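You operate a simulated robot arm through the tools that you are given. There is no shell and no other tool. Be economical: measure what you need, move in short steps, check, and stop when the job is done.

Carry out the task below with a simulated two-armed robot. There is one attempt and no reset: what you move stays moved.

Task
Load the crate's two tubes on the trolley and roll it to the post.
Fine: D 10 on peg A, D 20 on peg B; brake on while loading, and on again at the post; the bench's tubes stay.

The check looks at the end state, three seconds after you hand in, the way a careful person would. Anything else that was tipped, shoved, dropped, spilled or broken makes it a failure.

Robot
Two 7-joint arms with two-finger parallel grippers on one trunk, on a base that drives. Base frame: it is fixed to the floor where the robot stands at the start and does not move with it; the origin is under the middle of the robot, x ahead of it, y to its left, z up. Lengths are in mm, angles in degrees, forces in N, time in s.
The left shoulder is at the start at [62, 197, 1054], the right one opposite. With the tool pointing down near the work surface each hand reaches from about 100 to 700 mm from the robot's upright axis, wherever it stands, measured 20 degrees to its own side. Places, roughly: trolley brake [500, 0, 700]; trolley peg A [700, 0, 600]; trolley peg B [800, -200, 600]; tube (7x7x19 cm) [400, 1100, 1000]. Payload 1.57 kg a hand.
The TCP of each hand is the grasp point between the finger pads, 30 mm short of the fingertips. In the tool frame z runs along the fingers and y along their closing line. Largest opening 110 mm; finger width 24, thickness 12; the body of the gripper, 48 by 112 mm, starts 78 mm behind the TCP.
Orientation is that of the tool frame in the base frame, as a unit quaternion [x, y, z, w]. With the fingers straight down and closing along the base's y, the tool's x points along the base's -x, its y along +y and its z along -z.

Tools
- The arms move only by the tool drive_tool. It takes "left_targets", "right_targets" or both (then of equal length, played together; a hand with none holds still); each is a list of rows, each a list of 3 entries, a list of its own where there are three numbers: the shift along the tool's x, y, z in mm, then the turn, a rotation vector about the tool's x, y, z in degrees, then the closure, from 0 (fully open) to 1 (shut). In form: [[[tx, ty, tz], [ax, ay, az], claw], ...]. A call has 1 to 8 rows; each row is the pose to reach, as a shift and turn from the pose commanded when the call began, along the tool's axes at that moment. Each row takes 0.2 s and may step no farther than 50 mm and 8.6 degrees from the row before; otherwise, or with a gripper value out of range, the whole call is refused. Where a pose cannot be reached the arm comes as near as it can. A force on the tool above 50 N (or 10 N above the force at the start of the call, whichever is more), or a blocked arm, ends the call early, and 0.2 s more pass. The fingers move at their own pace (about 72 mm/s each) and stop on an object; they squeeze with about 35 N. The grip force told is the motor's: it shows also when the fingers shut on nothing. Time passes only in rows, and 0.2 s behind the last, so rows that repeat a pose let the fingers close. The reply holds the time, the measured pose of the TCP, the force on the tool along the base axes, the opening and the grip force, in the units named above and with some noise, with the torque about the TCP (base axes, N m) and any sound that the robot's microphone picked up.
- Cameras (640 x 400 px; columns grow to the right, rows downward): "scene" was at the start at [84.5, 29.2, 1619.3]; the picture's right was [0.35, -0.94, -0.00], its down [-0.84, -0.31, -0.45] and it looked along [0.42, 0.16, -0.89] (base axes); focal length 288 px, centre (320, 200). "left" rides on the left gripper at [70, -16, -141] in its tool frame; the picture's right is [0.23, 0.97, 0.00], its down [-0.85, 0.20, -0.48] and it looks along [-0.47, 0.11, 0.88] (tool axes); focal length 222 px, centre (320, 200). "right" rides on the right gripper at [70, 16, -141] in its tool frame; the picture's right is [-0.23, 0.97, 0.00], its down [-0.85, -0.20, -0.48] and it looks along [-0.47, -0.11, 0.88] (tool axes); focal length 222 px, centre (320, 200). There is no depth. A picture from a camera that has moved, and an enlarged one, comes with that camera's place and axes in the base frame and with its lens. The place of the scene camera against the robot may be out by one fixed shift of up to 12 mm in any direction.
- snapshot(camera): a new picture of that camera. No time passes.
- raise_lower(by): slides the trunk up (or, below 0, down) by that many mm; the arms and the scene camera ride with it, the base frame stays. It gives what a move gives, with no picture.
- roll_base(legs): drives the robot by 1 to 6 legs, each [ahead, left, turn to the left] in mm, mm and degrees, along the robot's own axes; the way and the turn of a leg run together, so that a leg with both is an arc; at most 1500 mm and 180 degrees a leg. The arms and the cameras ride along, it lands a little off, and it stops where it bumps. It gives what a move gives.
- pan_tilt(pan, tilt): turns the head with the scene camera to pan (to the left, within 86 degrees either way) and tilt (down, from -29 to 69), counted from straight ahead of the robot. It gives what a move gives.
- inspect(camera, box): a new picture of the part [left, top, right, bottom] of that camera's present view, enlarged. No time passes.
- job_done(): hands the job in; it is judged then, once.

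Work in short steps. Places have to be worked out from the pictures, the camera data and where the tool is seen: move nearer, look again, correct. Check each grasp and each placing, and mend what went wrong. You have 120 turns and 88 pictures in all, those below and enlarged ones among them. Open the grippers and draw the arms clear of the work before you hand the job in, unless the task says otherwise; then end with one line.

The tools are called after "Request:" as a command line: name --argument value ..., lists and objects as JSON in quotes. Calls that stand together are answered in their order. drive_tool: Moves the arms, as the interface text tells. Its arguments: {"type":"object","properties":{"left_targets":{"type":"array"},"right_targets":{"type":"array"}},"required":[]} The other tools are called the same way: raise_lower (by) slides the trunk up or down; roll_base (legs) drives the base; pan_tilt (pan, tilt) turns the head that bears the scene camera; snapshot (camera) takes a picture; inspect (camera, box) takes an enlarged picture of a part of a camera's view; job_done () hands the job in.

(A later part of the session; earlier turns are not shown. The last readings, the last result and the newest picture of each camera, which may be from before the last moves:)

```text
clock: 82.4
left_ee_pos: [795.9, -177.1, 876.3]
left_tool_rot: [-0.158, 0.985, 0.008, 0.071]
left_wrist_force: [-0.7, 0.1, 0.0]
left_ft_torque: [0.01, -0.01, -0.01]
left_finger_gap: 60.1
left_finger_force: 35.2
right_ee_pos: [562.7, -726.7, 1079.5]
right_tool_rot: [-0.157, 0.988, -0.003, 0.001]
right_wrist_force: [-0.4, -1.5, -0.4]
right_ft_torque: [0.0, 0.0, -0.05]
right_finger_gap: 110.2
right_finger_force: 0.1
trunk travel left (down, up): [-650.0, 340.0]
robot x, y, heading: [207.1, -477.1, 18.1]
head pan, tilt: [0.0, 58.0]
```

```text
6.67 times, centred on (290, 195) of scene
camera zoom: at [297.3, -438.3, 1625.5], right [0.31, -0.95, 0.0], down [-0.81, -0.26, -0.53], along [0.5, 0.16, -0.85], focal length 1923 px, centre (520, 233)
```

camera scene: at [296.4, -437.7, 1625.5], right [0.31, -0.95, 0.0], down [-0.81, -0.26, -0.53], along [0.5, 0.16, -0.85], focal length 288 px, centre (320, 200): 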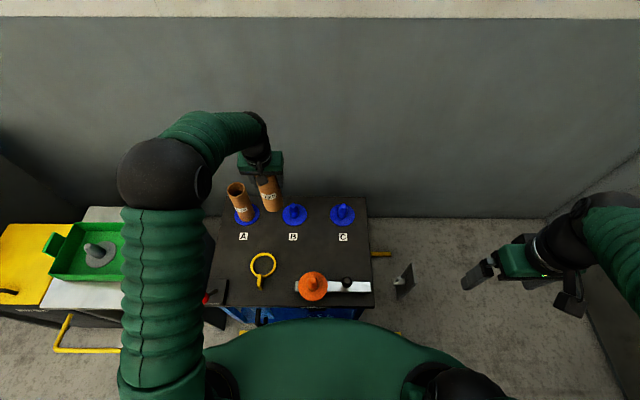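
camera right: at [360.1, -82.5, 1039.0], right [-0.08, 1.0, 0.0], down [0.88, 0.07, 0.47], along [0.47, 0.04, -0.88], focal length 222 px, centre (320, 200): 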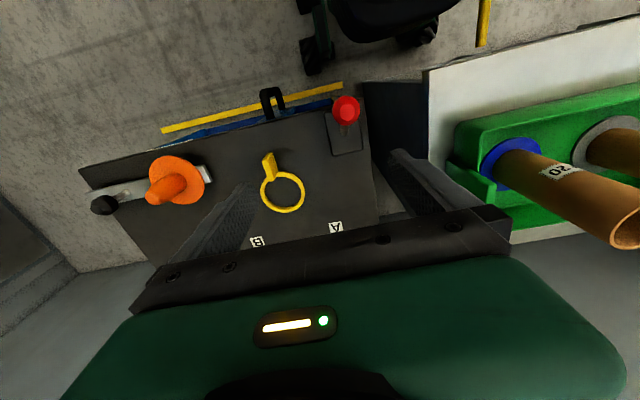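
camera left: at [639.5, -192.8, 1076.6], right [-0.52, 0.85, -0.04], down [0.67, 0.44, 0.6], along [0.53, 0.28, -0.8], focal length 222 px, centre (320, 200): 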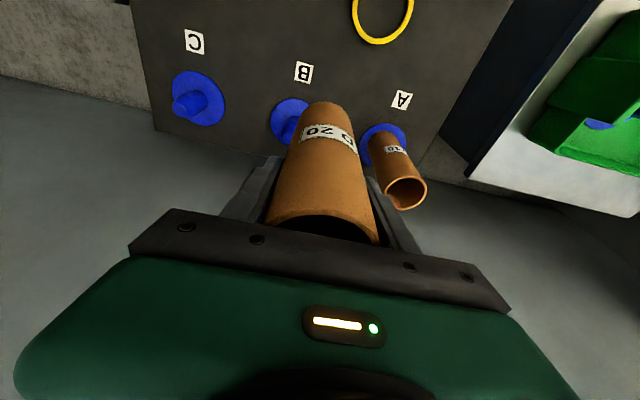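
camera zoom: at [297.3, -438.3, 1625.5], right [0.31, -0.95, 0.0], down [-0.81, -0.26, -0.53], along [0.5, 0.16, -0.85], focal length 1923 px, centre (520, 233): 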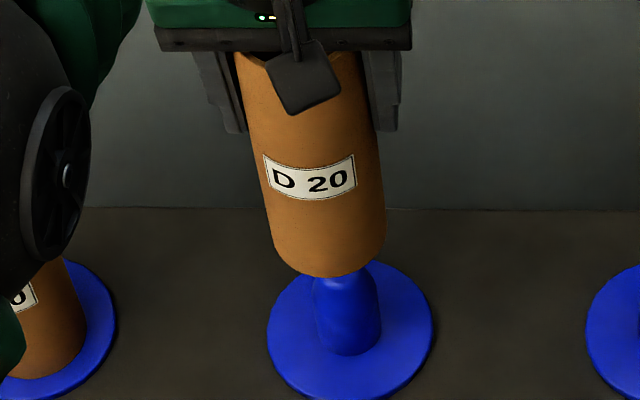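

Relative to the successful A alignment, the tube should go ~5 mm nearer and 1 mm left. Correct and lower slowly.

Request:
drive_tool --left_targets '[[[5, 1, -1], [0, 0, 0], 1], [[6.5, 1, 10], [0, 0, 0], 1], [[8, 1, 21], [0, 0, 0], 1], [[9.5, 1, 32], [0, 0, 0], 1], [[11, 1, 43], [0, 0, 0], 1], [[12.5, 1, 53], [0, 0, 0], 1], [[14, 1, 63], [0, 0, 0], 1]]'

Request:
inspect --camera "scene" --box '[242, 165, 338, 225]'

```text
clock: 84.0
left_ee_pos: [791.9, -176.7, 810.8]
left_tool_rot: [-0.158, 0.985, 0.01, 0.072]
left_wrist_force: [-0.1, 0.1, -0.5]
left_ft_torque: [-0.01, -0.13, 0.03]
left_finger_gap: 60.7
left_finger_force: 35.1
right_ee_pos: [563.7, -726.0, 1079.9]
right_tool_rot: [-0.155, 0.988, -0.002, 0.001]
right_wrist_force: [0.1, 0.2, -0.1]
right_ft_torque: [0.0, -0.03, -0.01]
right_finger_gap: 109.9
right_finger_force: 0.0
trunk travel left (down, up): [-650.0, 340.0]
robot x, y, heading: [209.7, -476.8, 17.8]
head pan, tilt: [0.0, 58.0]
```

```text
6.67 times, centred on (290, 195) of scene
camera zoom: at [298.0, -438.5, 1625.4], right [0.31, -0.95, 0.0], down [-0.81, -0.26, -0.53], along [0.5, 0.16, -0.85], focal length 1923 px, centre (520, 233)
```

zoom: 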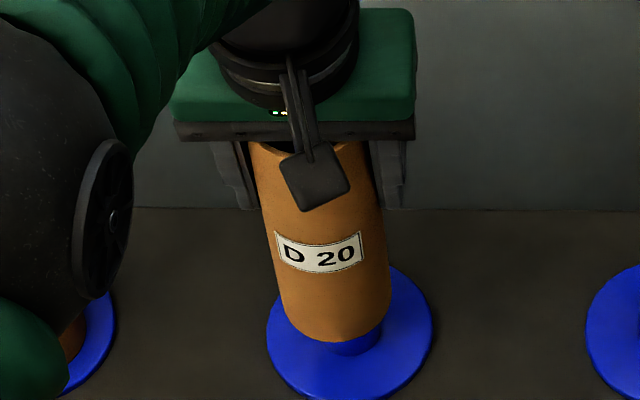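

No contact forces, tube is on the peg. Lower ~33 mm more, until contact or z≈777.

Request:
drive_tool --left_targets '[[[1, 0, 8], [0, 0, 0], 1], [[2.2, 0, 16], [0, 0, 0], 1], [[3.3, 0, 24], [0, 0, 0], 1], [[4, 0, 29], [0, 0, 0], 1], [[4.6, 0, 33], [0, 0, 0], 1]]'

Request:
drive_tool --left_targets '[[[0, 0, 0], [0, 0, 0], 0.7], [[0, 0, 0], [0, 0, 0], 0.2], [[0, 0, 0], [0, 0, 0], 0], [[0, 0, 0], [0, 0, 0], 0]]'

Request:
inspect --camera "scene" --box '[242, 165, 338, 225]'

```text
clock: 85.2
left_ee_pos: [792.8, -177.0, 778.3]
left_tool_rot: [-0.159, 0.985, 0.01, 0.072]
left_wrist_force: [8.6, 0.7, 3.0]
left_ft_torque: [0.17, -1.13, 0.0]
left_finger_gap: 60.6
left_finger_force: 35.1
right_ee_pos: [564.7, -726.5, 1080.2]
right_tool_rot: [-0.156, 0.988, -0.002, 0.0]
right_wrist_force: [0.2, 0.6, 0.2]
right_ft_torque: [0.03, 0.0, 0.03]
right_finger_gap: 109.9
right_finger_force: 0.1
trunk travel left (down, up): [-650.0, 340.0]
robot x, y, heading: [206.9, -476.4, 18.2]
head pan, tilt: [0.0, 58.0]
```

```text
clock: 86.2
left_ee_pos: [790.7, -178.5, 778.3]
left_tool_rot: [-0.159, 0.985, 0.01, 0.071]
left_wrist_force: [-0.6, -0.1, -0.1]
left_ft_torque: [0.01, 0.02, 0.03]
left_finger_gap: 110.4
left_finger_force: 0.2
right_ee_pos: [564.4, -727.4, 1079.5]
right_tool_rot: [-0.157, 0.988, -0.003, 0.0]
right_wrist_force: [0.6, -0.2, -0.7]
right_ft_torque: [-0.01, 0.0, -0.03]
right_finger_gap: 110.1
right_finger_force: 0.0
trunk travel left (down, up): [-650.0, 340.0]
robot x, y, heading: [208.3, -476.2, 18.2]
head pan, tilt: [0.0, 58.0]
```

```text
6.67 times, centred on (290, 195) of scene
camera zoom: at [297.5, -438.6, 1625.4], right [0.31, -0.95, 0.0], down [-0.81, -0.26, -0.53], along [0.5, 0.16, -0.85], focal length 1923 px, centre (520, 233)
```

zoom: 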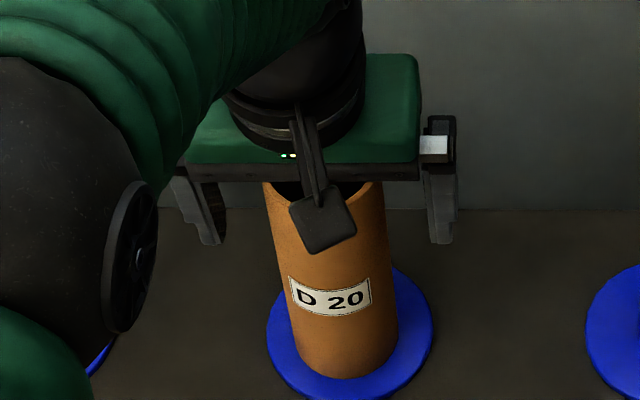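

D20 is seated on B. Lift the hand straight up and retract.

Request:
drive_tool --left_targets '[[[-6, 0, -42], [0, 0, 0], 0], [[-12, 0, -84], [0, 0, 0], 0], [[-18, 0, -126], [0, 0, 0], 0], [[-23, 0, -165], [0, 0, 0], 0], [[17, 15, -185], [0, 0, 0], 0], [[57, 30, -205], [0, 0, 0], 0], [[97, 45, -220], [0, 0, 0], 0], [[140, 60, -235], [0, 0, 0], 0]]'

Request:
inspect --camera "scene" --box '[160, 150, 480, 350]'

```text
clock: 88.0
left_ee_pos: [605.1, -174.3, 991.1]
left_tool_rot: [-0.158, 0.985, 0.009, 0.073]
left_wrist_force: [-0.2, -0.5, -0.1]
left_ft_torque: [0.02, -0.03, -0.01]
left_finger_gap: 110.0
left_finger_force: 0.0
right_ee_pos: [561.0, -727.1, 1080.0]
right_tool_rot: [-0.156, 0.988, -0.003, 0.001]
right_wrist_force: [-1.0, 0.1, 0.0]
right_ft_torque: [0.02, -0.02, -0.02]
right_finger_gap: 110.2
right_finger_force: 0.1
trunk travel left (down, up): [-650.0, 340.0]
robot x, y, heading: [206.3, -477.2, 18.1]
head pan, tilt: [0.0, 58.0]
```

```text
2.00 times, centred on (320, 250) of scene
camera zoom: at [293.1, -439.0, 1625.7], right [0.31, -0.95, 0.0], down [-0.81, -0.26, -0.53], along [0.5, 0.16, -0.85], focal length 577 px, centre (320, 100)
```

zoom: 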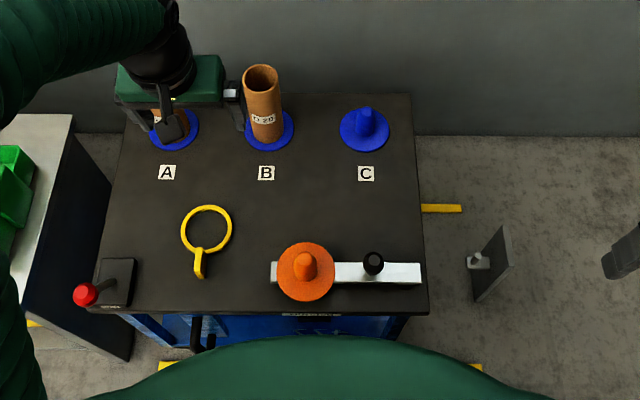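

Both tubes are on their pegs. Post plate is at R≈933 (trolley's right edge now ≈692), so about 220 mm travel along the lane. I back up 100 and go left 215 so the left hand can free the brake and the right can take the handle.

Request:
roll_base --legs '[[-100, 0, 0], [0, 215, 0]]'

Request:
drive_tool --left_targets '[[[0, 0, 0], [0, 4, 0], 0], [[0, 0, 0], [0, 8, 0], 0]]' --right_targets '[[[0, 20, 0], [0, 0, 0], 0], [[0, 40, 0], [0, 0, 0], 0]]'

Request:
snapshot --camera "left"

Request:
snapshot --camera "scene"

```text
clock: 90.4
left_ee_pos: [446.1, -2.8, 990.1]
left_tool_rot: [-0.159, 0.985, 0.012, 0.071]
left_wrist_force: [-0.3, -0.3, -1.1]
left_ft_torque: [-0.01, 0.02, -0.02]
left_finger_gap: 110.0
left_finger_force: 0.0
right_ee_pos: [403.9, -556.1, 1077.9]
right_tool_rot: [-0.157, 0.988, 0.0, 0.0]
right_wrist_force: [0.9, -0.6, -0.4]
right_ft_torque: [0.01, 0.04, 0.01]
right_finger_gap: 110.1
right_finger_force: 0.0
trunk travel left (down, up): [-650.0, 340.0]
robot x, y, heading: [47.1, -303.8, 18.4]
head pan, tilt: [0.0, 58.0]
```

```text
clock: 91.0
left_ee_pos: [445.7, 3.5, 988.8]
left_tool_rot: [-0.159, 0.987, -0.003, 0.003]
left_wrist_force: [0.3, -0.2, 0.6]
left_ft_torque: [0.02, 0.01, 0.01]
left_finger_gap: 110.0
left_finger_force: 0.1
right_ee_pos: [390.1, -513.2, 1080.2]
right_tool_rot: [-0.158, 0.988, -0.003, 0.001]
right_wrist_force: [-0.5, 0.0, -0.1]
right_ft_torque: [-0.02, 0.01, -0.03]
right_finger_gap: 110.1
right_finger_force: 0.0
trunk travel left (down, up): [-650.0, 340.0]
robot x, y, heading: [47.8, -301.4, 18.0]
head pan, tilt: [0.0, 58.0]
```

```text
21 pictures are left
camera left: at [382.0, -33.2, 1130.3], right [-0.52, 0.85, -0.01], down [0.75, 0.46, 0.48], along [0.41, 0.24, -0.88], focal length 222 px, centre (320, 200)
```

left: 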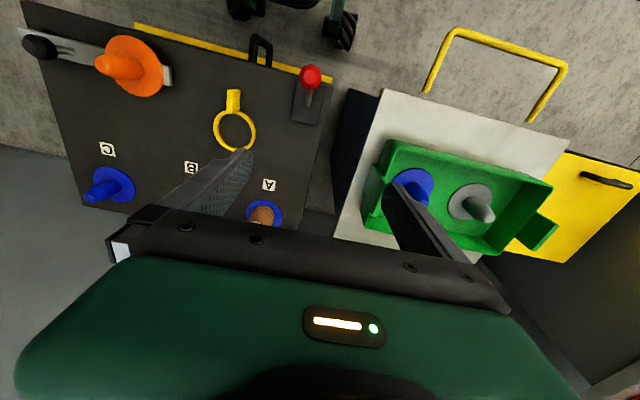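

```text
20 pictures are left
camera scene: at [135.0, -260.9, 1625.4], right [0.31, -0.95, 0.0], down [-0.81, -0.27, -0.53], along [0.5, 0.16, -0.85], focal length 288 px, centre (320, 200)
```

scene: 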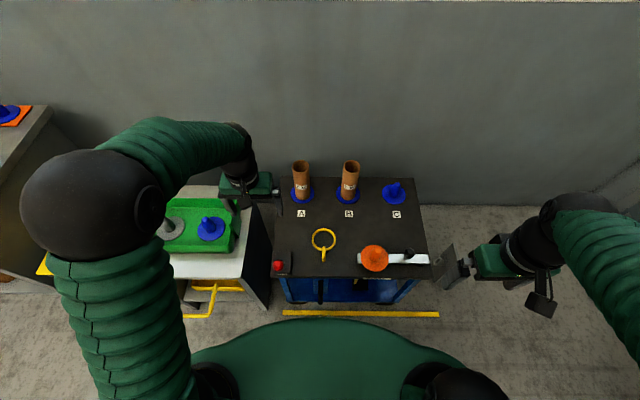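

Brake knob at ≈(386,-50,732). Bring the left hand down over it.

Request:
drive_tool --left_targets '[[[37, -16, 28], [0, 0, 0], 0], [[73, -32, 55], [0, 0, 0], 0], [[73, -32, 95], [0, 0, 0], 0], [[73, -32, 140], [0, 0, 0], 0], [[73, -32, 170], [0, 0, 0], 0]]'

Request:
inspect --camera "left" --box '[200, 50, 440, 200]'

```text
clock: 92.2
left_ee_pos: [385.7, -54.8, 819.5]
left_tool_rot: [-0.158, 0.987, -0.002, 0.003]
left_wrist_force: [0.0, 0.0, 0.1]
left_ft_torque: [-0.03, 0.0, 0.0]
left_finger_gap: 110.1
left_finger_force: 0.1
right_ee_pos: [390.0, -515.7, 1080.0]
right_tool_rot: [-0.157, 0.988, -0.002, 0.0]
right_wrist_force: [0.0, 0.2, 0.5]
right_ft_torque: [-0.05, -0.01, -0.01]
right_finger_gap: 110.2
right_finger_force: 0.1
trunk travel left (down, up): [-650.0, 340.0]
robot x, y, heading: [45.6, -304.8, 18.1]
head pan, tilt: [0.0, 58.0]
```

```text
2.67 times, centred on (320, 125) of left
camera zoom: at [324.1, -90.4, 960.0], right [-0.52, 0.85, -0.01], down [0.75, 0.46, 0.48], along [0.41, 0.25, -0.88], focal length 592 px, centre (320, 400)
```

zoom: 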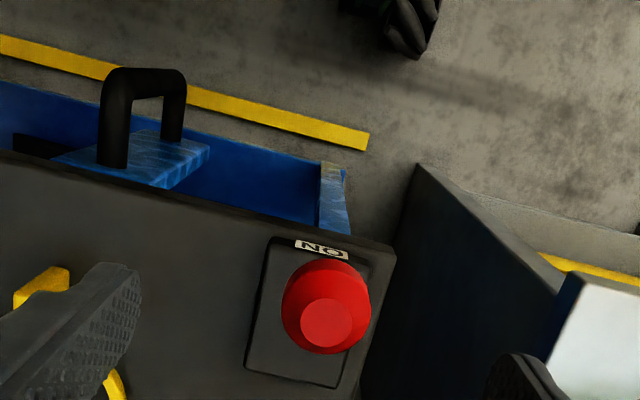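

Knob ≈(391,-47). Correct and grip.

Request:
drive_tool --left_targets '[[[-8, 6, 40], [0, 0, 0], 0], [[-8, 6, 75], [0, 0, 0], 0], [[-8, 6, 86], [0, 0, 0], 0.4], [[-8, 6, 86], [0, 0, 0], 1], [[-8, 6, 86], [0, 0, 0], 1], [[-8, 6, 86], [0, 0, 0], 1], [[-8, 6, 86], [0, 0, 0], 1]]'

```text
clock: 93.8
left_ee_pos: [394.5, -47.9, 733.0]
left_tool_rot: [-0.158, 0.987, -0.001, 0.003]
left_wrist_force: [5.7, -17.9, -8.5]
left_ft_torque: [-0.22, 0.21, 0.14]
left_finger_gap: 32.9
left_finger_force: 41.5
right_ee_pos: [391.0, -516.2, 1078.9]
right_tool_rot: [-0.158, 0.987, -0.002, 0.001]
right_wrist_force: [0.0, 0.3, -0.1]
right_ft_torque: [0.01, -0.01, 0.01]
right_finger_gap: 110.0
right_finger_force: 0.0
trunk travel left (down, up): [-650.0, 340.0]
robot x, y, heading: [46.4, -301.1, 18.4]
head pan, tilt: [0.0, 58.0]
```

Gripped; a side load of 18 N, so I shift 4 mm right while swinging the lever away from ON.

Request:
drive_tool --left_targets '[[[-8, -4, -4], [0, 0, 0], 1], [[-16.5, -5, -7], [0, 0, 0], 1], [[-25, -5, -10], [0, 0, 0], 1], [[-33, -5, -11.5], [0, 0, 0], 1], [[-41.5, -5, -12.6], [0, 0, 0], 1], [[-50, -5, -13], [0, 0, 0], 1], [[-58, -5, -12.6], [0, 0, 0], 1], [[-66, -5, -11.5], [0, 0, 0], 1]]'

Request:
drive_tool --left_targets '[[[-8.4, 0, 1.5], [0, 0, 0], 1], [[-16.5, 0, 4.5], [0, 0, 0], 1], [[-24.4, 0, 7.5], [0, 0, 0], 1], [[-32, 0, 11.5], [0, 0, 0], 1]]'

```text
clock: 95.6
left_ee_pos: [458.1, -26.9, 746.6]
left_tool_rot: [-0.159, 0.987, -0.001, 0.005]
left_wrist_force: [-9.8, 1.8, 10.6]
left_ft_torque: [-0.35, 1.09, -0.01]
left_finger_gap: 34.0
left_finger_force: 40.9
right_ee_pos: [389.5, -515.5, 1080.6]
right_tool_rot: [-0.157, 0.988, -0.002, 0.001]
right_wrist_force: [0.2, 0.2, -0.1]
right_ft_torque: [0.02, 0.02, -0.01]
right_finger_gap: 109.9
right_finger_force: 0.0
trunk travel left (down, up): [-650.0, 340.0]
robot x, y, heading: [47.9, -302.0, 18.1]
head pan, tilt: [0.0, 58.0]
```

```text
clock: 96.6
left_ee_pos: [489.3, -17.7, 735.3]
left_tool_rot: [-0.159, 0.987, -0.001, 0.005]
left_wrist_force: [-1.2, 3.1, 12.0]
left_ft_torque: [-0.33, 0.83, -0.04]
left_finger_gap: 32.1
left_finger_force: 40.7
right_ee_pos: [390.0, -514.4, 1080.2]
right_tool_rot: [-0.158, 0.988, -0.003, 0.0]
right_wrist_force: [0.5, 0.3, -0.3]
right_ft_torque: [-0.03, 0.01, -0.01]
right_finger_gap: 110.0
right_finger_force: 0.1
trunk travel left (down, up): [-650.0, 340.0]
robot x, y, heading: [49.8, -303.0, 18.4]
head pan, tilt: [0.0, 58.0]
```

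Lever is back at the off side. Release and lift the left hand, while the right hand travels toward the handle (vertical grip bar est. at (390,-194), z 385–566).

Request:
drive_tool --left_targets '[[[0, 0, 0], [0, 0, 0], 0], [[0, 0, 0], [0, 0, 0], 0], [[0, 0, 0], [0, 0, 0], 0], [[0, 0, -40], [0, 0, 0], 0], [[0, 0, -80], [0, 0, 0], 0], [[0, 0, -120], [0, 0, 0], 0], [[0, 20, -160], [0, 0, 0], 0], [[0, 40, -200], [0, 0, 0], 0]]' --right_targets '[[[0, 38, 20], [0, -3, 0], 0], [[0, 76, 40], [0, -6, 0], 0], [[0, 114, 60], [0, -9, 0], 0], [[0, 152, 80], [0, -12, 0], 0], [[0, 190, 100], [0, -15, 0], 0], [[0, 228, 120], [0, -18, 0], 0], [[0, 266, 140], [0, -21, 0], 0], [[0, 305, 160], [0, -24, 0], 0]]'

Request:
snapshot --camera "right"

Request:
snapshot --camera "left"

```text
clock: 98.3
left_ee_pos: [477.8, 4.2, 900.5]
left_tool_rot: [-0.158, 0.987, -0.004, 0.004]
left_wrist_force: [0.4, 0.3, 1.1]
left_ft_torque: [-0.02, 0.0, 0.01]
left_finger_gap: 110.1
left_finger_force: 0.1
right_ee_pos: [329.0, -205.5, 945.2]
right_tool_rot: [-0.161, 0.967, 0.026, 0.194]
right_wrist_force: [1.4, 4.2, 8.0]
right_ft_torque: [-0.74, 1.19, -0.57]
right_finger_gap: 109.9
right_finger_force: 0.0
right hand out of reach, approached as far as the arm can: row 1, 2, 3, 4, 5, 6, 7, 8
trunk travel left (down, up): [-650.0, 340.0]
robot x, y, heading: [43.4, -304.8, 18.0]
head pan, tilt: [0.0, 58.0]
stopped in row 8 (right hand): the force on the tool passed its limit at 282 N (the readings are from after the stop); the commanded pose is now the measured one
```

```text
18 pictures are left
camera right: at [211.1, -225.5, 1050.5], right [-0.11, 0.99, 0.08], down [0.64, 0.01, 0.77], along [0.76, 0.14, -0.63], focal length 222 px, centre (320, 200)
```

right: 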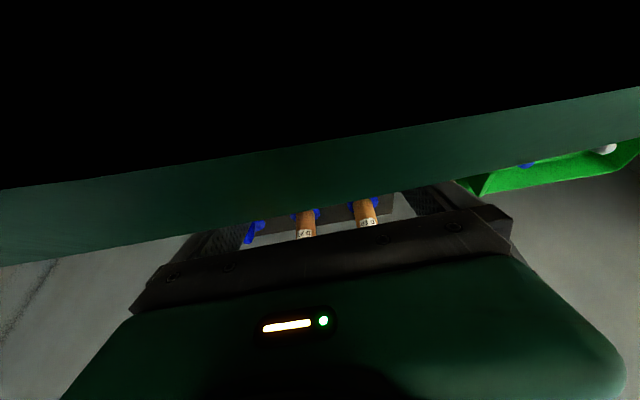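

```text
17 pictures are left
camera left: at [413.9, -32.0, 1040.7], right [-0.52, 0.85, -0.01], down [0.75, 0.46, 0.48], along [0.42, 0.24, -0.88], focal length 222 px, centre (320, 200)
```

left: 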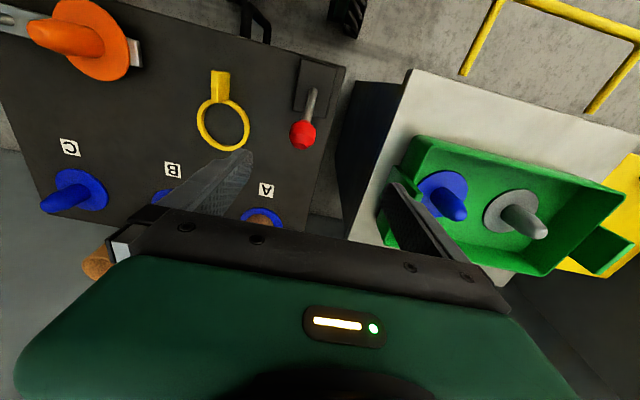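

The right wrist touched my own torso there (z≈1050). I move it forward out, and will back the base up for more room.

Request:
drive_tool --right_targets '[[[-20, 0, 8], [0, 0, 0], 0], [[-40, 0, 16], [0, 0, 0], 0], [[-75, 0, 30], [0, 0, 0], 0], [[-110, 0, 45], [0, 0, 0], 0]]'

Request:
snapshot --camera "right"

```text
clock: 99.3
left_ee_pos: [479.7, 3.0, 898.4]
left_tool_rot: [-0.158, 0.987, -0.002, 0.004]
left_wrist_force: [0.4, 0.3, -0.3]
left_ft_torque: [-0.01, 0.02, 0.06]
left_finger_gap: 109.8
left_finger_force: 0.1
right_ee_pos: [444.4, -168.0, 946.5]
right_tool_rot: [-0.161, 0.968, 0.026, 0.192]
right_wrist_force: [-0.3, -0.1, 0.0]
right_ft_torque: [0.02, 0.02, 0.02]
right_finger_gap: 110.1
right_finger_force: 0.1
trunk travel left (down, up): [-650.0, 340.0]
robot x, y, heading: [47.3, -301.5, 18.1]
head pan, tilt: [0.0, 58.0]
```

```text
16 pictures are left
camera right: at [325.9, -189.2, 1050.0], right [-0.11, 0.99, 0.08], down [0.64, 0.02, 0.77], along [0.76, 0.14, -0.63], focal length 222 px, centre (320, 200)
```

right: 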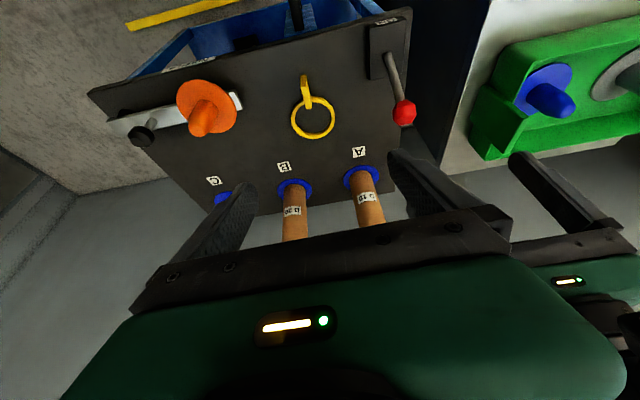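

Clear now. Back the base 200 mm for working room at the handle, then lower the right hand toward it.

Request:
roll_base --legs '[[-200, 0, 0]]'

Request:
drive_tool --right_targets '[[[-4, -1, 43], [0, 0, 0], 0], [[-8, -2, 86], [0, 0, 0], 0], [[-12, -3, 129], [0, 0, 0], 0], [[-16, -4, 172], [0, 0, 0], 0], [[-20, -6, 215], [0, 0, 0], 0], [[-22, -7, 254], [0, 0, 0], 0]]'

Request:
snapshot --camera "right"

```text
clock: 100.9
left_ee_pos: [290.9, -59.2, 898.6]
left_tool_rot: [-0.158, 0.987, -0.003, 0.003]
left_wrist_force: [-0.2, -0.1, 0.0]
left_ft_torque: [0.02, -0.02, -0.01]
left_finger_gap: 110.1
left_finger_force: 0.1
right_ee_pos: [254.5, -230.7, 946.1]
right_tool_rot: [-0.16, 0.968, 0.025, 0.192]
right_wrist_force: [-0.9, -0.7, 0.6]
right_ft_torque: [0.01, 0.01, 0.0]
right_finger_gap: 110.1
right_finger_force: 0.0
trunk travel left (down, up): [-650.0, 340.0]
robot x, y, heading: [-143.6, -365.0, 18.2]
head pan, tilt: [0.0, 58.0]
```

```text
clock: 102.3
left_ee_pos: [288.8, -61.1, 900.2]
left_tool_rot: [-0.158, 0.987, -0.001, 0.003]
left_wrist_force: [0.1, 0.0, -0.7]
left_ft_torque: [0.02, 0.0, -0.02]
left_finger_gap: 110.1
left_finger_force: 0.0
right_ee_pos: [367.4, -205.5, 720.4]
right_tool_rot: [-0.161, 0.968, 0.026, 0.193]
right_wrist_force: [-0.8, 0.9, -0.2]
right_ft_torque: [0.04, 0.04, -0.02]
right_finger_gap: 109.9
right_finger_force: 0.0
trunk travel left (down, up): [-650.0, 340.0]
robot x, y, heading: [-142.2, -366.3, 18.4]
head pan, tilt: [0.0, 58.0]
```

```text
15 pictures are left
camera right: at [248.7, -226.1, 823.7], right [-0.11, 0.99, 0.08], down [0.64, 0.01, 0.77], along [0.76, 0.14, -0.63], focal length 222 px, centre (320, 200)
```

right: 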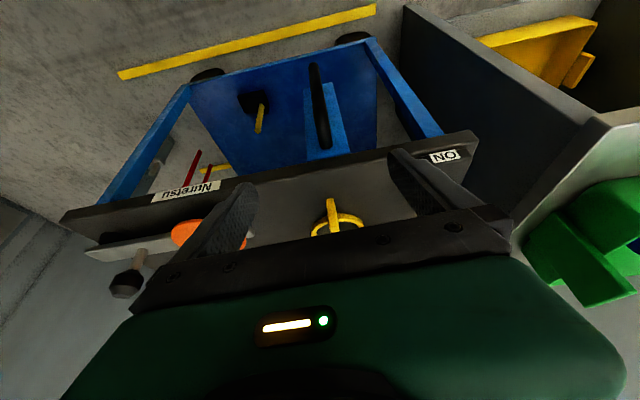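

The black grip is a vertical bar in front of the near edge, at about R≈296, F≈314, z≈415–600. I lower the tilted hand to straddle it at z≈560 and close.

Request:
drive_tool --right_targets '[[[10, 3, 39], [0, 0, 0], 0], [[20, 6, 78], [0, 0, 0], 0], [[31, 9, 117], [0, 0, 0], 0], [[41, 11, 156], [0, 0, 0], 0], [[41, 11, 156], [0, 0, 0], 0]]'

Request:
snapshot --camera "right"

```text
clock: 103.5
left_ee_pos: [287.8, -59.8, 901.1]
left_tool_rot: [-0.158, 0.987, -0.003, 0.004]
left_wrist_force: [0.5, 0.2, -0.1]
left_ft_torque: [0.0, 0.03, 0.0]
left_finger_gap: 110.0
left_finger_force: 0.1
right_ee_pos: [384.3, -189.1, 562.5]
right_tool_rot: [-0.16, 0.968, 0.026, 0.193]
right_wrist_force: [-0.7, 0.0, -0.6]
right_ft_torque: [-0.01, 0.06, -0.01]
right_finger_gap: 109.9
right_finger_force: 0.0
trunk travel left (down, up): [-650.0, 340.0]
robot x, y, heading: [-141.0, -363.2, 17.8]
head pan, tilt: [0.0, 58.0]
```

```text
14 pictures are left
camera right: at [265.8, -210.1, 664.9], right [-0.11, 0.99, 0.08], down [0.64, 0.01, 0.77], along [0.76, 0.14, -0.63], focal length 222 px, centre (320, 200)
```

right: 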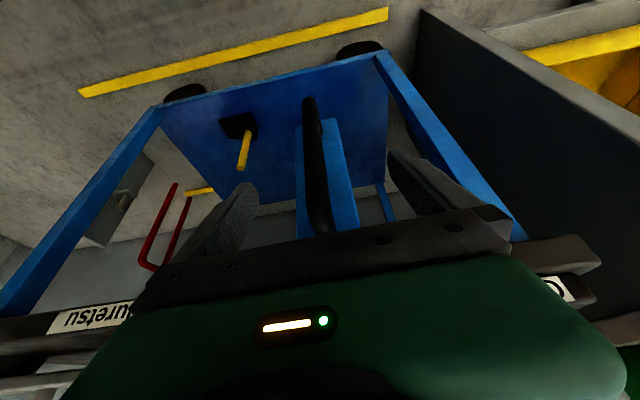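

The bar is centred between the fingers, ~7 mm beyond the TCP. I move 7 mm forward and close.

Request:
drive_tool --right_targets '[[[-6, 0, 3], [0, 0, 0], 0], [[-6, 0, 3], [0, 0, 0], 0.5], [[-6, 0, 3], [0, 0, 0], 1], [[-6, 0, 3], [0, 0, 0], 1], [[-6, 0, 3], [0, 0, 0], 1], [[-6, 0, 3], [0, 0, 0], 1]]'

```text
clock: 104.9
left_ee_pos: [289.2, -63.0, 900.3]
left_tool_rot: [-0.158, 0.987, -0.002, 0.004]
left_wrist_force: [-0.2, -0.2, -0.3]
left_ft_torque: [0.03, 0.03, 0.03]
left_finger_gap: 110.0
left_finger_force: 0.0
right_ee_pos: [391.7, -190.3, 560.1]
right_tool_rot: [-0.158, 0.968, 0.026, 0.193]
right_wrist_force: [5.8, -15.0, 0.7]
right_ft_torque: [1.2, 0.25, -0.34]
right_finger_gap: 18.3
right_finger_force: 32.8
trunk travel left (down, up): [-650.0, 340.0]
robot x, y, heading: [-144.3, -364.7, 17.9]
head pan, tilt: [0.0, 58.0]
```

Handle gripped (18 mm). Push gently to the right, 6 mm per row, watching the force.

Request:
drive_tool --right_targets '[[[0, -6, 0], [0, 0, 0], 1], [[0, -12, 0], [0, 0, 0], 1], [[0, -18, 0], [0, 0, 0], 1], [[0, -25, 0], [0, 0, 0], 1], [[0, -32, 0], [0, 0, 0], 1], [[0, -40, 0], [0, 0, 0], 1]]'

Request:
snapshot --camera "scene"

```text
clock: 106.3
left_ee_pos: [286.1, -59.1, 900.8]
left_tool_rot: [-0.157, 0.988, -0.003, 0.005]
left_wrist_force: [0.2, 1.6, -0.5]
left_ft_torque: [-0.01, -0.05, 0.0]
left_finger_gap: 110.0
left_finger_force: 0.1
right_ee_pos: [401.9, -224.3, 561.5]
right_tool_rot: [-0.16, 0.968, 0.024, 0.193]
right_wrist_force: [-6.1, 0.2, 2.7]
right_ft_torque: [0.98, 0.53, -0.2]
right_finger_gap: 18.4
right_finger_force: 32.8
trunk travel left (down, up): [-650.0, 340.0]
robot x, y, heading: [-147.0, -363.3, 18.2]
head pan, tilt: [0.0, 58.0]
```

```text
13 pictures are left
camera scene: at [-55.0, -323.6, 1625.5], right [0.31, -0.95, 0.0], down [-0.81, -0.27, -0.53], along [0.5, 0.16, -0.85], focal length 288 px, centre (320, 200)
```

scene: 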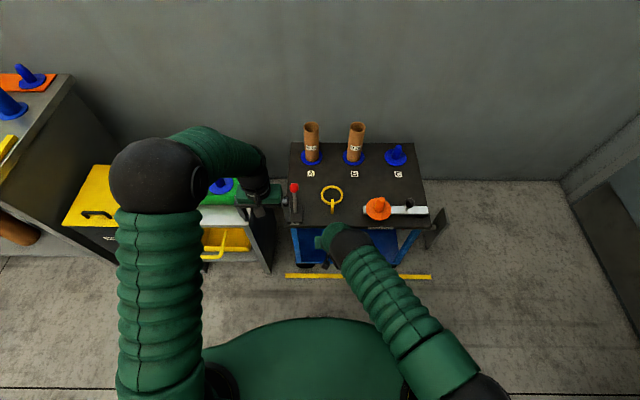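

It rolls freely and straight (36 mm). Continue 80 mm.

Request:
drive_tool --right_targets '[[[0, -8, 0], [0, 0, 0], 1], [[0, -18, 0], [0, 0, 0], 1], [[0, -28, 0], [0, 0, 0], 1], [[0, -38, 0], [0, 0, 0], 1], [[0, -48, 0], [0, 0, 0], 1], [[0, -58, 0], [0, 0, 0], 1], [[0, -68, 0], [0, 0, 0], 1], [[0, -76, 0], [0, 0, 0], 1]]'

Request:
drive_tool --right_targets '[[[0, -8, 0], [0, 0, 0], 1], [[0, -16, 0], [0, 0, 0], 1], [[0, -24, 0], [0, 0, 0], 1], [[0, -32, 0], [0, 0, 0], 1], [[0, -40, 0], [0, 0, 0], 1]]'

Request:
inspect --camera "scene" --box '[270, 110, 500, 290]'

```text
clock: 108.1
left_ee_pos: [289.7, -59.9, 899.9]
left_tool_rot: [-0.16, 0.987, -0.002, 0.004]
left_wrist_force: [0.0, -0.7, 0.6]
left_ft_torque: [0.0, 0.02, 0.02]
left_finger_gap: 110.0
left_finger_force: 0.0
right_ee_pos: [429.5, -294.1, 561.9]
right_tool_rot: [-0.161, 0.967, 0.027, 0.195]
right_wrist_force: [20.9, 6.6, 7.4]
right_ft_torque: [1.01, -0.4, -0.46]
right_finger_gap: 18.4
right_finger_force: 32.7
trunk travel left (down, up): [-650.0, 340.0]
robot x, y, heading: [-148.6, -363.3, 18.0]
head pan, tilt: [0.0, 58.0]
```

```text
clock: 109.3
left_ee_pos: [288.3, -59.6, 899.6]
left_tool_rot: [-0.158, 0.987, -0.003, 0.004]
left_wrist_force: [0.1, 0.5, -0.1]
left_ft_torque: [-0.04, -0.01, 0.01]
left_finger_gap: 110.0
left_finger_force: 0.0
right_ee_pos: [441.7, -333.5, 562.6]
right_tool_rot: [-0.16, 0.968, 0.027, 0.194]
right_wrist_force: [23.1, 9.2, 8.0]
right_ft_torque: [0.97, 0.08, -0.42]
right_finger_gap: 18.2
right_finger_force: 32.8
trunk travel left (down, up): [-650.0, 340.0]
robot x, y, heading: [-145.3, -365.7, 18.3]
head pan, tilt: [0.0, 58.0]
```

```text
2.22 times, centred on (385, 200) of scene
camera zoom: at [-50.9, -324.6, 1625.3], right [0.31, -0.95, 0.0], down [-0.81, -0.27, -0.53], along [0.5, 0.16, -0.85], focal length 641 px, centre (176, 200)
```

zoom: 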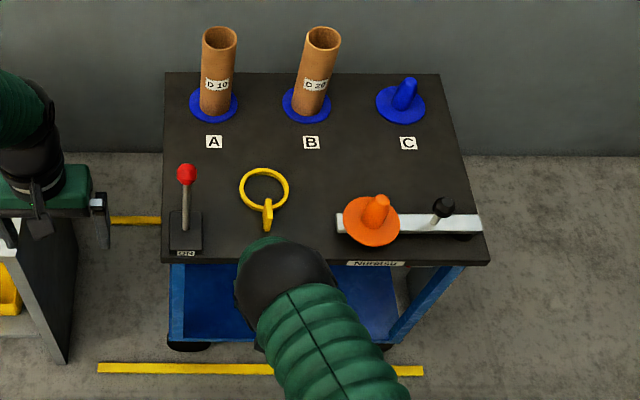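

On track (≈150 mm done, ~90 left). I relieve the forward pull a little and go on 56 mm.

Request:
drive_tool --right_targets '[[[-4, -4, 1.5], [0, 0, 0], 1], [[-5, -11, 2], [0, 0, 0], 1], [[-5, -18, 2], [0, 0, 0], 1], [[-5, -25, 2], [0, 0, 0], 1], [[-6, -32, 2.5], [0, 0, 0], 1], [[-6, -40, 2.5], [0, 0, 0], 1], [[-6, -48, 2.5], [0, 0, 0], 1], [[-6, -56, 2.5], [0, 0, 0], 1]]'

Request:
snapshot --camera "right"

```text
clock: 111.1
left_ee_pos: [285.6, -55.0, 900.2]
left_tool_rot: [-0.158, 0.987, -0.004, 0.005]
left_wrist_force: [1.0, 0.3, -0.5]
left_ft_torque: [0.01, 0.0, 0.0]
left_finger_gap: 110.0
left_finger_force: 0.1
right_ee_pos: [459.0, -378.6, 562.4]
right_tool_rot: [-0.163, 0.968, 0.027, 0.191]
right_wrist_force: [-34.4, 21.5, -1.7]
right_ft_torque: [0.73, 0.49, -0.31]
right_finger_gap: 18.4
right_finger_force: 33.3
trunk travel left (down, up): [-650.0, 340.0]
robot x, y, heading: [-140.4, -364.9, 18.3]
head pan, tilt: [0.0, 58.0]
```

```text
11 pictures are left
camera right: at [340.5, -399.9, 666.3], right [-0.12, 0.99, 0.08], down [0.64, 0.02, 0.77], along [0.76, 0.14, -0.64], focal length 222 px, centre (320, 200)
```

right: 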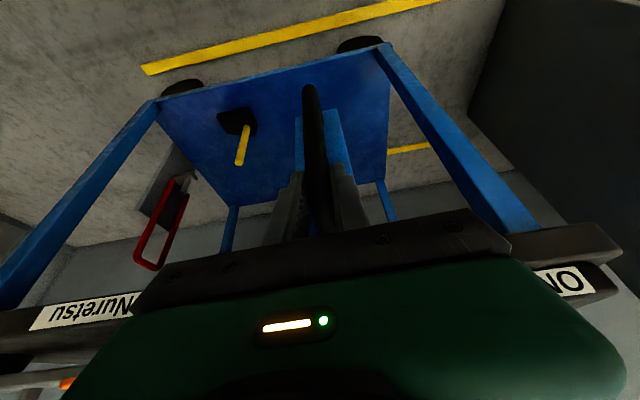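

The force shows resistance (≈31 N along the travel). I zoom on the post and red loop.

Request:
inspect --camera "right" --box '[100, 120, 260, 280]'

```text
2.50 times, centred on (180, 200) of right
camera zoom: at [340.5, -399.9, 666.3], right [-0.12, 0.99, 0.08], down [0.64, 0.02, 0.77], along [0.76, 0.14, -0.64], focal length 555 px, centre (670, 200)
```

zoom: 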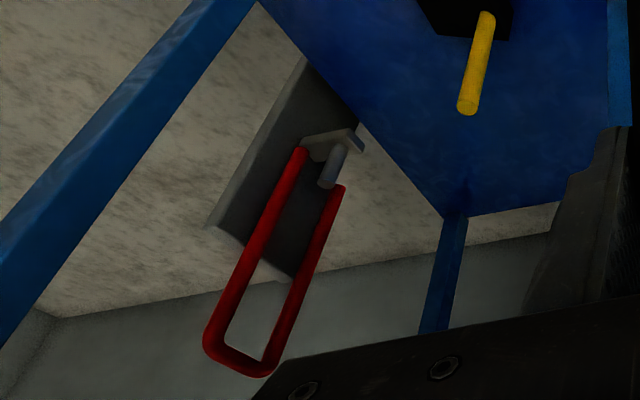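

The red loop of the trolley has come to the post's pin. I relieve the cross-force and push a few mm more to see whether it has reached its stop.

Request:
drive_tool --right_targets '[[[3, -3, -1], [0, 0, 0], 1], [[4, -6, -2], [0, 0, 0], 1], [[4, -10, -2], [0, 0, 0], 1], [[4, -14, -2], [0, 0, 0], 1]]'

```text
clock: 111.6
left_ee_pos: [287.9, -62.5, 902.4]
left_tool_rot: [-0.159, 0.987, -0.001, 0.005]
left_wrist_force: [0.4, -0.5, 0.3]
left_ft_torque: [0.01, -0.02, 0.0]
left_finger_gap: 110.2
left_finger_force: 0.1
right_ee_pos: [459.1, -379.1, 563.2]
right_tool_rot: [-0.162, 0.967, 0.038, 0.194]
right_wrist_force: [-3.3, 16.3, -1.3]
right_ft_torque: [-0.17, 0.77, -0.48]
right_finger_gap: 18.2
right_finger_force: 33.1
trunk travel left (down, up): [-650.0, 340.0]
robot x, y, heading: [-142.4, -365.3, 18.5]
head pan, tilt: [0.0, 58.0]
stopped in row 2 (right hand): the force on the tool passed its limit at 52 N (the readings are from after the stop); the commanded pose is now the measured one
```

It won't move further: firm stop after 200 mm of travel. I let go of the handle, back the hand out and shift right to look at the post contact under the table.

Request:
drive_tool --right_targets '[[[0, 0, 0], [0, 0, 0], 0], [[0, 0, 0], [0, 0, 0], 0], [[0, 0, 0], [0, 0, 0], 0], [[0, 0, 0], [0, 0, 0], 0], [[37, 0, -15], [0, 0, 0], 0], [[74, 0, -30], [0, 0, 0], 0], [[74, -50, -30], [0, 0, 0], 0], [[74, -100, -30], [0, 0, 0], 0]]'

Request:
drive_tool --right_targets '[[[0, -45, 0], [0, 0, 0], 0], [[0, -90, 0], [0, 0, 0], 0], [[0, -130, 0], [0, 0, 0], 0]]'

Request:
snapshot --camera "right"

```text
clock: 113.4
left_ee_pos: [287.6, -66.3, 902.8]
left_tool_rot: [-0.16, 0.987, 0.002, 0.005]
left_wrist_force: [-0.1, -0.3, -0.5]
left_ft_torque: [0.03, 0.0, 0.01]
left_finger_gap: 110.2
left_finger_force: 0.1
right_ee_pos: [417.1, -505.7, 559.2]
right_tool_rot: [-0.162, 0.967, 0.037, 0.194]
right_wrist_force: [-0.2, -1.0, 0.7]
right_ft_torque: [0.03, -0.01, 0.01]
right_finger_gap: 110.1
right_finger_force: 0.0
trunk travel left (down, up): [-650.0, 340.0]
robot x, y, heading: [-143.7, -364.9, 18.2]
head pan, tilt: [0.0, 58.0]
```

```text
clock: 114.2
left_ee_pos: [287.6, -65.5, 902.7]
left_tool_rot: [-0.158, 0.987, 0.002, 0.005]
left_wrist_force: [0.7, -0.4, -1.3]
left_ft_torque: [0.05, -0.03, -0.01]
left_finger_gap: 110.2
left_finger_force: 0.0
right_ee_pos: [458.6, -626.8, 558.9]
right_tool_rot: [-0.161, 0.967, 0.036, 0.194]
right_wrist_force: [-0.8, -0.3, 0.3]
right_ft_torque: [0.0, -0.02, 0.02]
right_finger_gap: 109.9
right_finger_force: 0.1
trunk travel left (down, up): [-650.0, 340.0]
robot x, y, heading: [-145.0, -362.5, 18.0]
head pan, tilt: [0.0, 58.0]
```

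```text
9 pictures are left
camera right: at [341.3, -651.7, 662.8], right [-0.12, 0.99, 0.1], down [0.64, 0.0, 0.77], along [0.76, 0.15, -0.63], focal length 222 px, centre (320, 200)
```

right: 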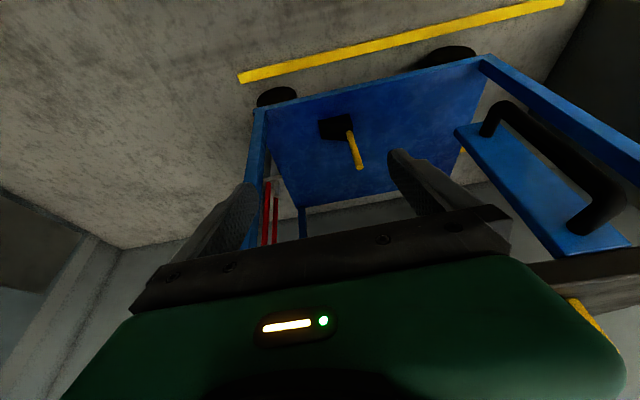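

Zoom on the leg, red loop and post.

Request:
inspect --camera "right" --box '[225, 150, 325, 250]'

```text
4.00 times, centred on (275, 200) of right
camera zoom: at [341.3, -651.7, 662.8], right [-0.12, 0.99, 0.1], down [0.64, 0.0, 0.77], along [0.76, 0.15, -0.63], focal length 888 px, centre (500, 200)
```

zoom: 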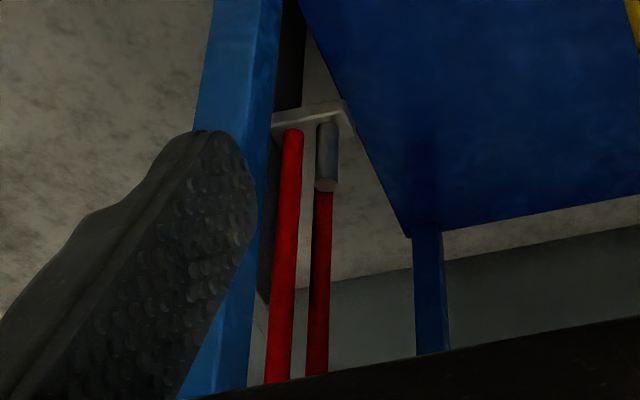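

The fork's two prongs straddle the post's pin and the lower shelf meets the bracket: docked. Now raise the right hand straight up (undoing the tilt) to set the brake.

Request:
drive_tool --right_targets '[[[-18, 0, -44], [0, 2.8, 0], 0], [[-37, 0, -89], [0, 5.6, 0], 0], [[-55, 0, -133], [0, 8.4, 0], 0], [[-74, 0, -177], [0, 11.2, 0], 0], [[-92, 0, -221], [0, 14, 0], 0], [[-110, 0, -266], [0, 16.8, 0], 0], [[-129, 0, -310], [0, 19.6, 0], 0], [[-147, 0, -354], [0, 22.4, 0], 0]]'

Request:
drive_tool --right_targets '[[[0, 46, 0], [0, 0, 0], 0], [[0, 92, 0], [0, 0, 0], 0], [[0, 138, 0], [0, 0, 0], 0], [[0, 184, 0], [0, 0, 0], 0], [[0, 230, 0], [0, 0, 0], 0], [[0, 276, 0], [0, 0, 0], 0], [[0, 322, 0], [0, 0, 0], 0], [[0, 366, 0], [0, 0, 0], 0]]' --left_targets '[[[0, 10, 0], [0, 0, 0], 0], [[0, 20, 0], [0, 0, 0], 0], [[0, 30, 0], [0, 0, 0], 0], [[0, 40, -10], [0, 0, 0], 0], [[0, 50, -20], [0, 0, 0], 0], [[0, 60, -30], [0, 0, 0], 0], [[0, 70, -40], [0, 0, 0], 0], [[0, 80, -50], [0, 0, 0], 0]]'

Request:
roll_base --legs '[[180, 0, 0]]'

Request:
snapshot --camera "right"

```text
clock: 116.0
left_ee_pos: [286.9, -62.4, 901.7]
left_tool_rot: [-0.159, 0.987, 0.0, 0.004]
left_wrist_force: [0.2, 0.0, -0.6]
left_ft_torque: [0.02, 0.02, -0.03]
left_finger_gap: 109.8
left_finger_force: 0.0
right_ee_pos: [458.5, -627.9, 946.4]
right_tool_rot: [-0.166, 0.986, 0.003, 0.002]
right_wrist_force: [0.5, -0.9, 0.2]
right_ft_torque: [0.0, 0.0, 0.04]
right_finger_gap: 109.8
right_finger_force: 0.0
trunk travel left (down, up): [-650.0, 340.0]
robot x, y, heading: [-144.7, -362.5, 17.9]
head pan, tilt: [0.0, 58.0]
```

```text
clock: 117.8
left_ee_pos: [259.6, 15.7, 950.6]
left_tool_rot: [-0.159, 0.987, -0.002, 0.006]
left_wrist_force: [0.0, 0.3, -0.2]
left_ft_torque: [0.01, -0.02, 0.0]
left_finger_gap: 109.8
left_finger_force: 0.0
right_ee_pos: [338.9, -278.5, 945.7]
right_tool_rot: [-0.164, 0.986, 0.002, 0.002]
right_wrist_force: [0.4, 0.4, 0.1]
right_ft_torque: [-0.02, 0.02, 0.0]
right_finger_gap: 109.8
right_finger_force: 0.0
trunk travel left (down, up): [-650.0, 340.0]
robot x, y, heading: [-145.0, -363.4, 18.2]
head pan, tilt: [0.0, 58.0]
```

```text
clock: 119.3
left_ee_pos: [430.2, 69.9, 953.2]
left_tool_rot: [-0.158, 0.987, 0.0, 0.006]
left_wrist_force: [0.2, 0.2, 0.4]
left_ft_torque: [0.01, -0.01, 0.03]
left_finger_gap: 110.4
left_finger_force: 0.1
right_ee_pos: [508.9, -224.4, 946.6]
right_tool_rot: [-0.167, 0.986, 0.003, 0.004]
right_wrist_force: [-0.6, -0.1, -0.2]
right_ft_torque: [0.01, 0.02, -0.01]
right_finger_gap: 109.9
right_finger_force: 0.0
trunk travel left (down, up): [-650.0, 340.0]
robot x, y, heading: [28.1, -310.3, 18.3]
head pan, tilt: [0.0, 58.0]
```

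```text
7 pictures are left
camera right: at [435.8, -232.2, 1087.1], right [-0.1, 0.99, 0.01], down [0.87, 0.09, 0.48], along [0.48, 0.05, -0.88], focal length 222 px, centre (320, 200)
```

right: 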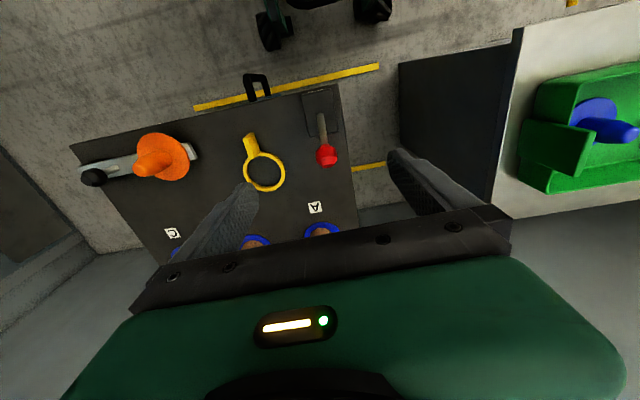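

Knob ≈(548,-208). Approach to just above it and check alignment.

Request:
drive_tool --right_targets '[[[-20, 1, 40], [0, 0, 0], 0], [[-41, 2, 80], [0, 0, 0], 0], [[-41, 2, 120], [0, 0, 0], 0], [[-41, 2, 125], [0, 0, 0], 0]]'

Request:
inspect --camera "right" --box '[200, 50, 440, 200]'

```text
clock: 120.3
left_ee_pos: [431.1, 70.8, 951.5]
left_tool_rot: [-0.158, 0.987, 0.0, 0.006]
left_wrist_force: [0.4, 0.5, 0.7]
left_ft_torque: [-0.04, 0.02, 0.0]
left_finger_gap: 109.7
left_finger_force: 0.1
right_ee_pos: [548.4, -209.5, 821.3]
right_tool_rot: [-0.166, 0.986, 0.002, 0.004]
right_wrist_force: [0.4, 0.4, -0.7]
right_ft_torque: [0.02, 0.01, -0.01]
right_finger_gap: 110.1
right_finger_force: 0.1
trunk travel left (down, up): [-650.0, 340.0]
robot x, y, heading: [25.3, -309.6, 18.3]
head pan, tilt: [0.0, 58.0]
```

```text
2.67 times, centred on (320, 125) of right
camera zoom: at [474.8, -216.7, 961.8], right [-0.1, 0.99, 0.01], down [0.87, 0.09, 0.48], along [0.48, 0.05, -0.88], focal length 592 px, centre (320, 400)
```

zoom: 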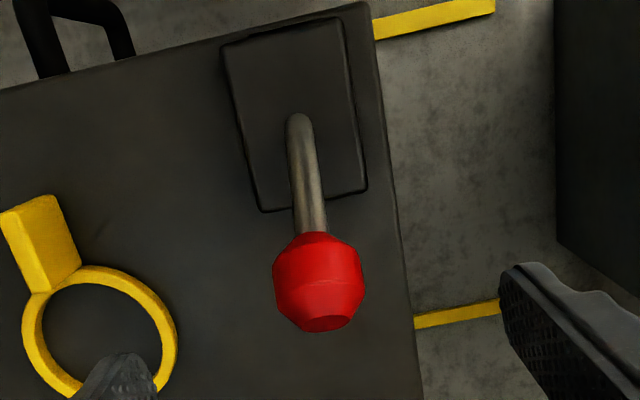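

Aligned within 3 mm. Descend, grip.

Request:
drive_tool --right_targets '[[[3, 0, 42], [0, 0, 0], 0], [[3, 0, 75], [0, 0, 0], 0], [[3, 0, 84], [0, 0, 0], 0.4], [[3, 0, 84], [0, 0, 0], 1], [[3, 0, 84], [0, 0, 0], 1], [[3, 0, 84], [0, 0, 0], 1], [[3, 0, 84], [0, 0, 0], 1]]'

Request:
drive_tool --right_targets '[[[8, 0, -4], [0, 0, 0], 1], [[15.5, 0, -7], [0, 0, 0], 1], [[24, 0, -10], [0, 0, 0], 1], [[32, 0, -11.5], [0, 0, 0], 1], [[40.5, 0, -12.6], [0, 0, 0], 1], [[49, 0, -13], [0, 0, 0], 1], [[57.5, 0, -12.6], [0, 0, 0], 1], [[66, 0, -11.5], [0, 0, 0], 1]]'

Request:
drive_tool --right_targets '[[[8.4, 0, 1.5], [0, 0, 0], 1], [[16.5, 0, 4.5], [0, 0, 0], 1], [[24.4, 0, 7.5], [0, 0, 0], 1], [[32, 0, 11.5], [0, 0, 0], 1], [[38, 0, 15.5], [0, 0, 0], 1]]'

```text
clock: 121.9
left_ee_pos: [430.3, 70.1, 951.2]
left_tool_rot: [-0.16, 0.987, -0.001, 0.006]
left_wrist_force: [-0.3, -0.5, 0.1]
left_ft_torque: [0.01, -0.01, 0.02]
left_finger_gap: 110.0
left_finger_force: 0.1
right_ee_pos: [545.8, -209.1, 736.6]
right_tool_rot: [-0.166, 0.986, 0.001, 0.002]
right_wrist_force: [-0.4, 0.1, -3.2]
right_ft_torque: [0.07, -0.19, 0.05]
right_finger_gap: 33.3
right_finger_force: 41.2
trunk travel left (down, up): [-650.0, 340.0]
robot x, y, heading: [22.9, -313.0, 18.1]
head pan, tilt: [0.0, 58.0]
```

```text
clock: 123.7
left_ee_pos: [430.6, 72.4, 950.9]
left_tool_rot: [-0.159, 0.987, 0.0, 0.006]
left_wrist_force: [0.0, -0.3, -0.6]
left_ft_torque: [0.02, -0.01, 0.0]
left_finger_gap: 110.0
left_finger_force: 0.1
right_ee_pos: [483.2, -228.7, 749.6]
right_tool_rot: [-0.167, 0.986, 0.002, 0.002]
right_wrist_force: [8.3, 8.3, 6.3]
right_ft_torque: [0.36, -1.11, 0.05]
right_finger_gap: 33.2
right_finger_force: 41.1
trunk travel left (down, up): [-650.0, 340.0]
robot x, y, heading: [26.8, -308.3, 18.1]
head pan, tilt: [0.0, 58.0]
```

```text
clock: 124.9
left_ee_pos: [429.1, 71.6, 952.7]
left_tool_rot: [-0.159, 0.987, -0.002, 0.006]
left_wrist_force: [0.8, -0.1, -0.3]
left_ft_torque: [0.0, 0.03, -0.02]
left_finger_gap: 110.2
left_finger_force: 0.1
right_ee_pos: [444.8, -241.4, 734.6]
right_tool_rot: [-0.166, 0.986, 0.001, 0.004]
right_wrist_force: [-0.6, 11.8, 14.0]
right_ft_torque: [0.32, -1.06, 0.15]
right_finger_gap: 33.3
right_finger_force: 41.7
trunk travel left (down, up): [-650.0, 340.0]
robot x, y, heading: [30.6, -309.2, 18.2]
head pan, tilt: [0.0, 58.0]
```

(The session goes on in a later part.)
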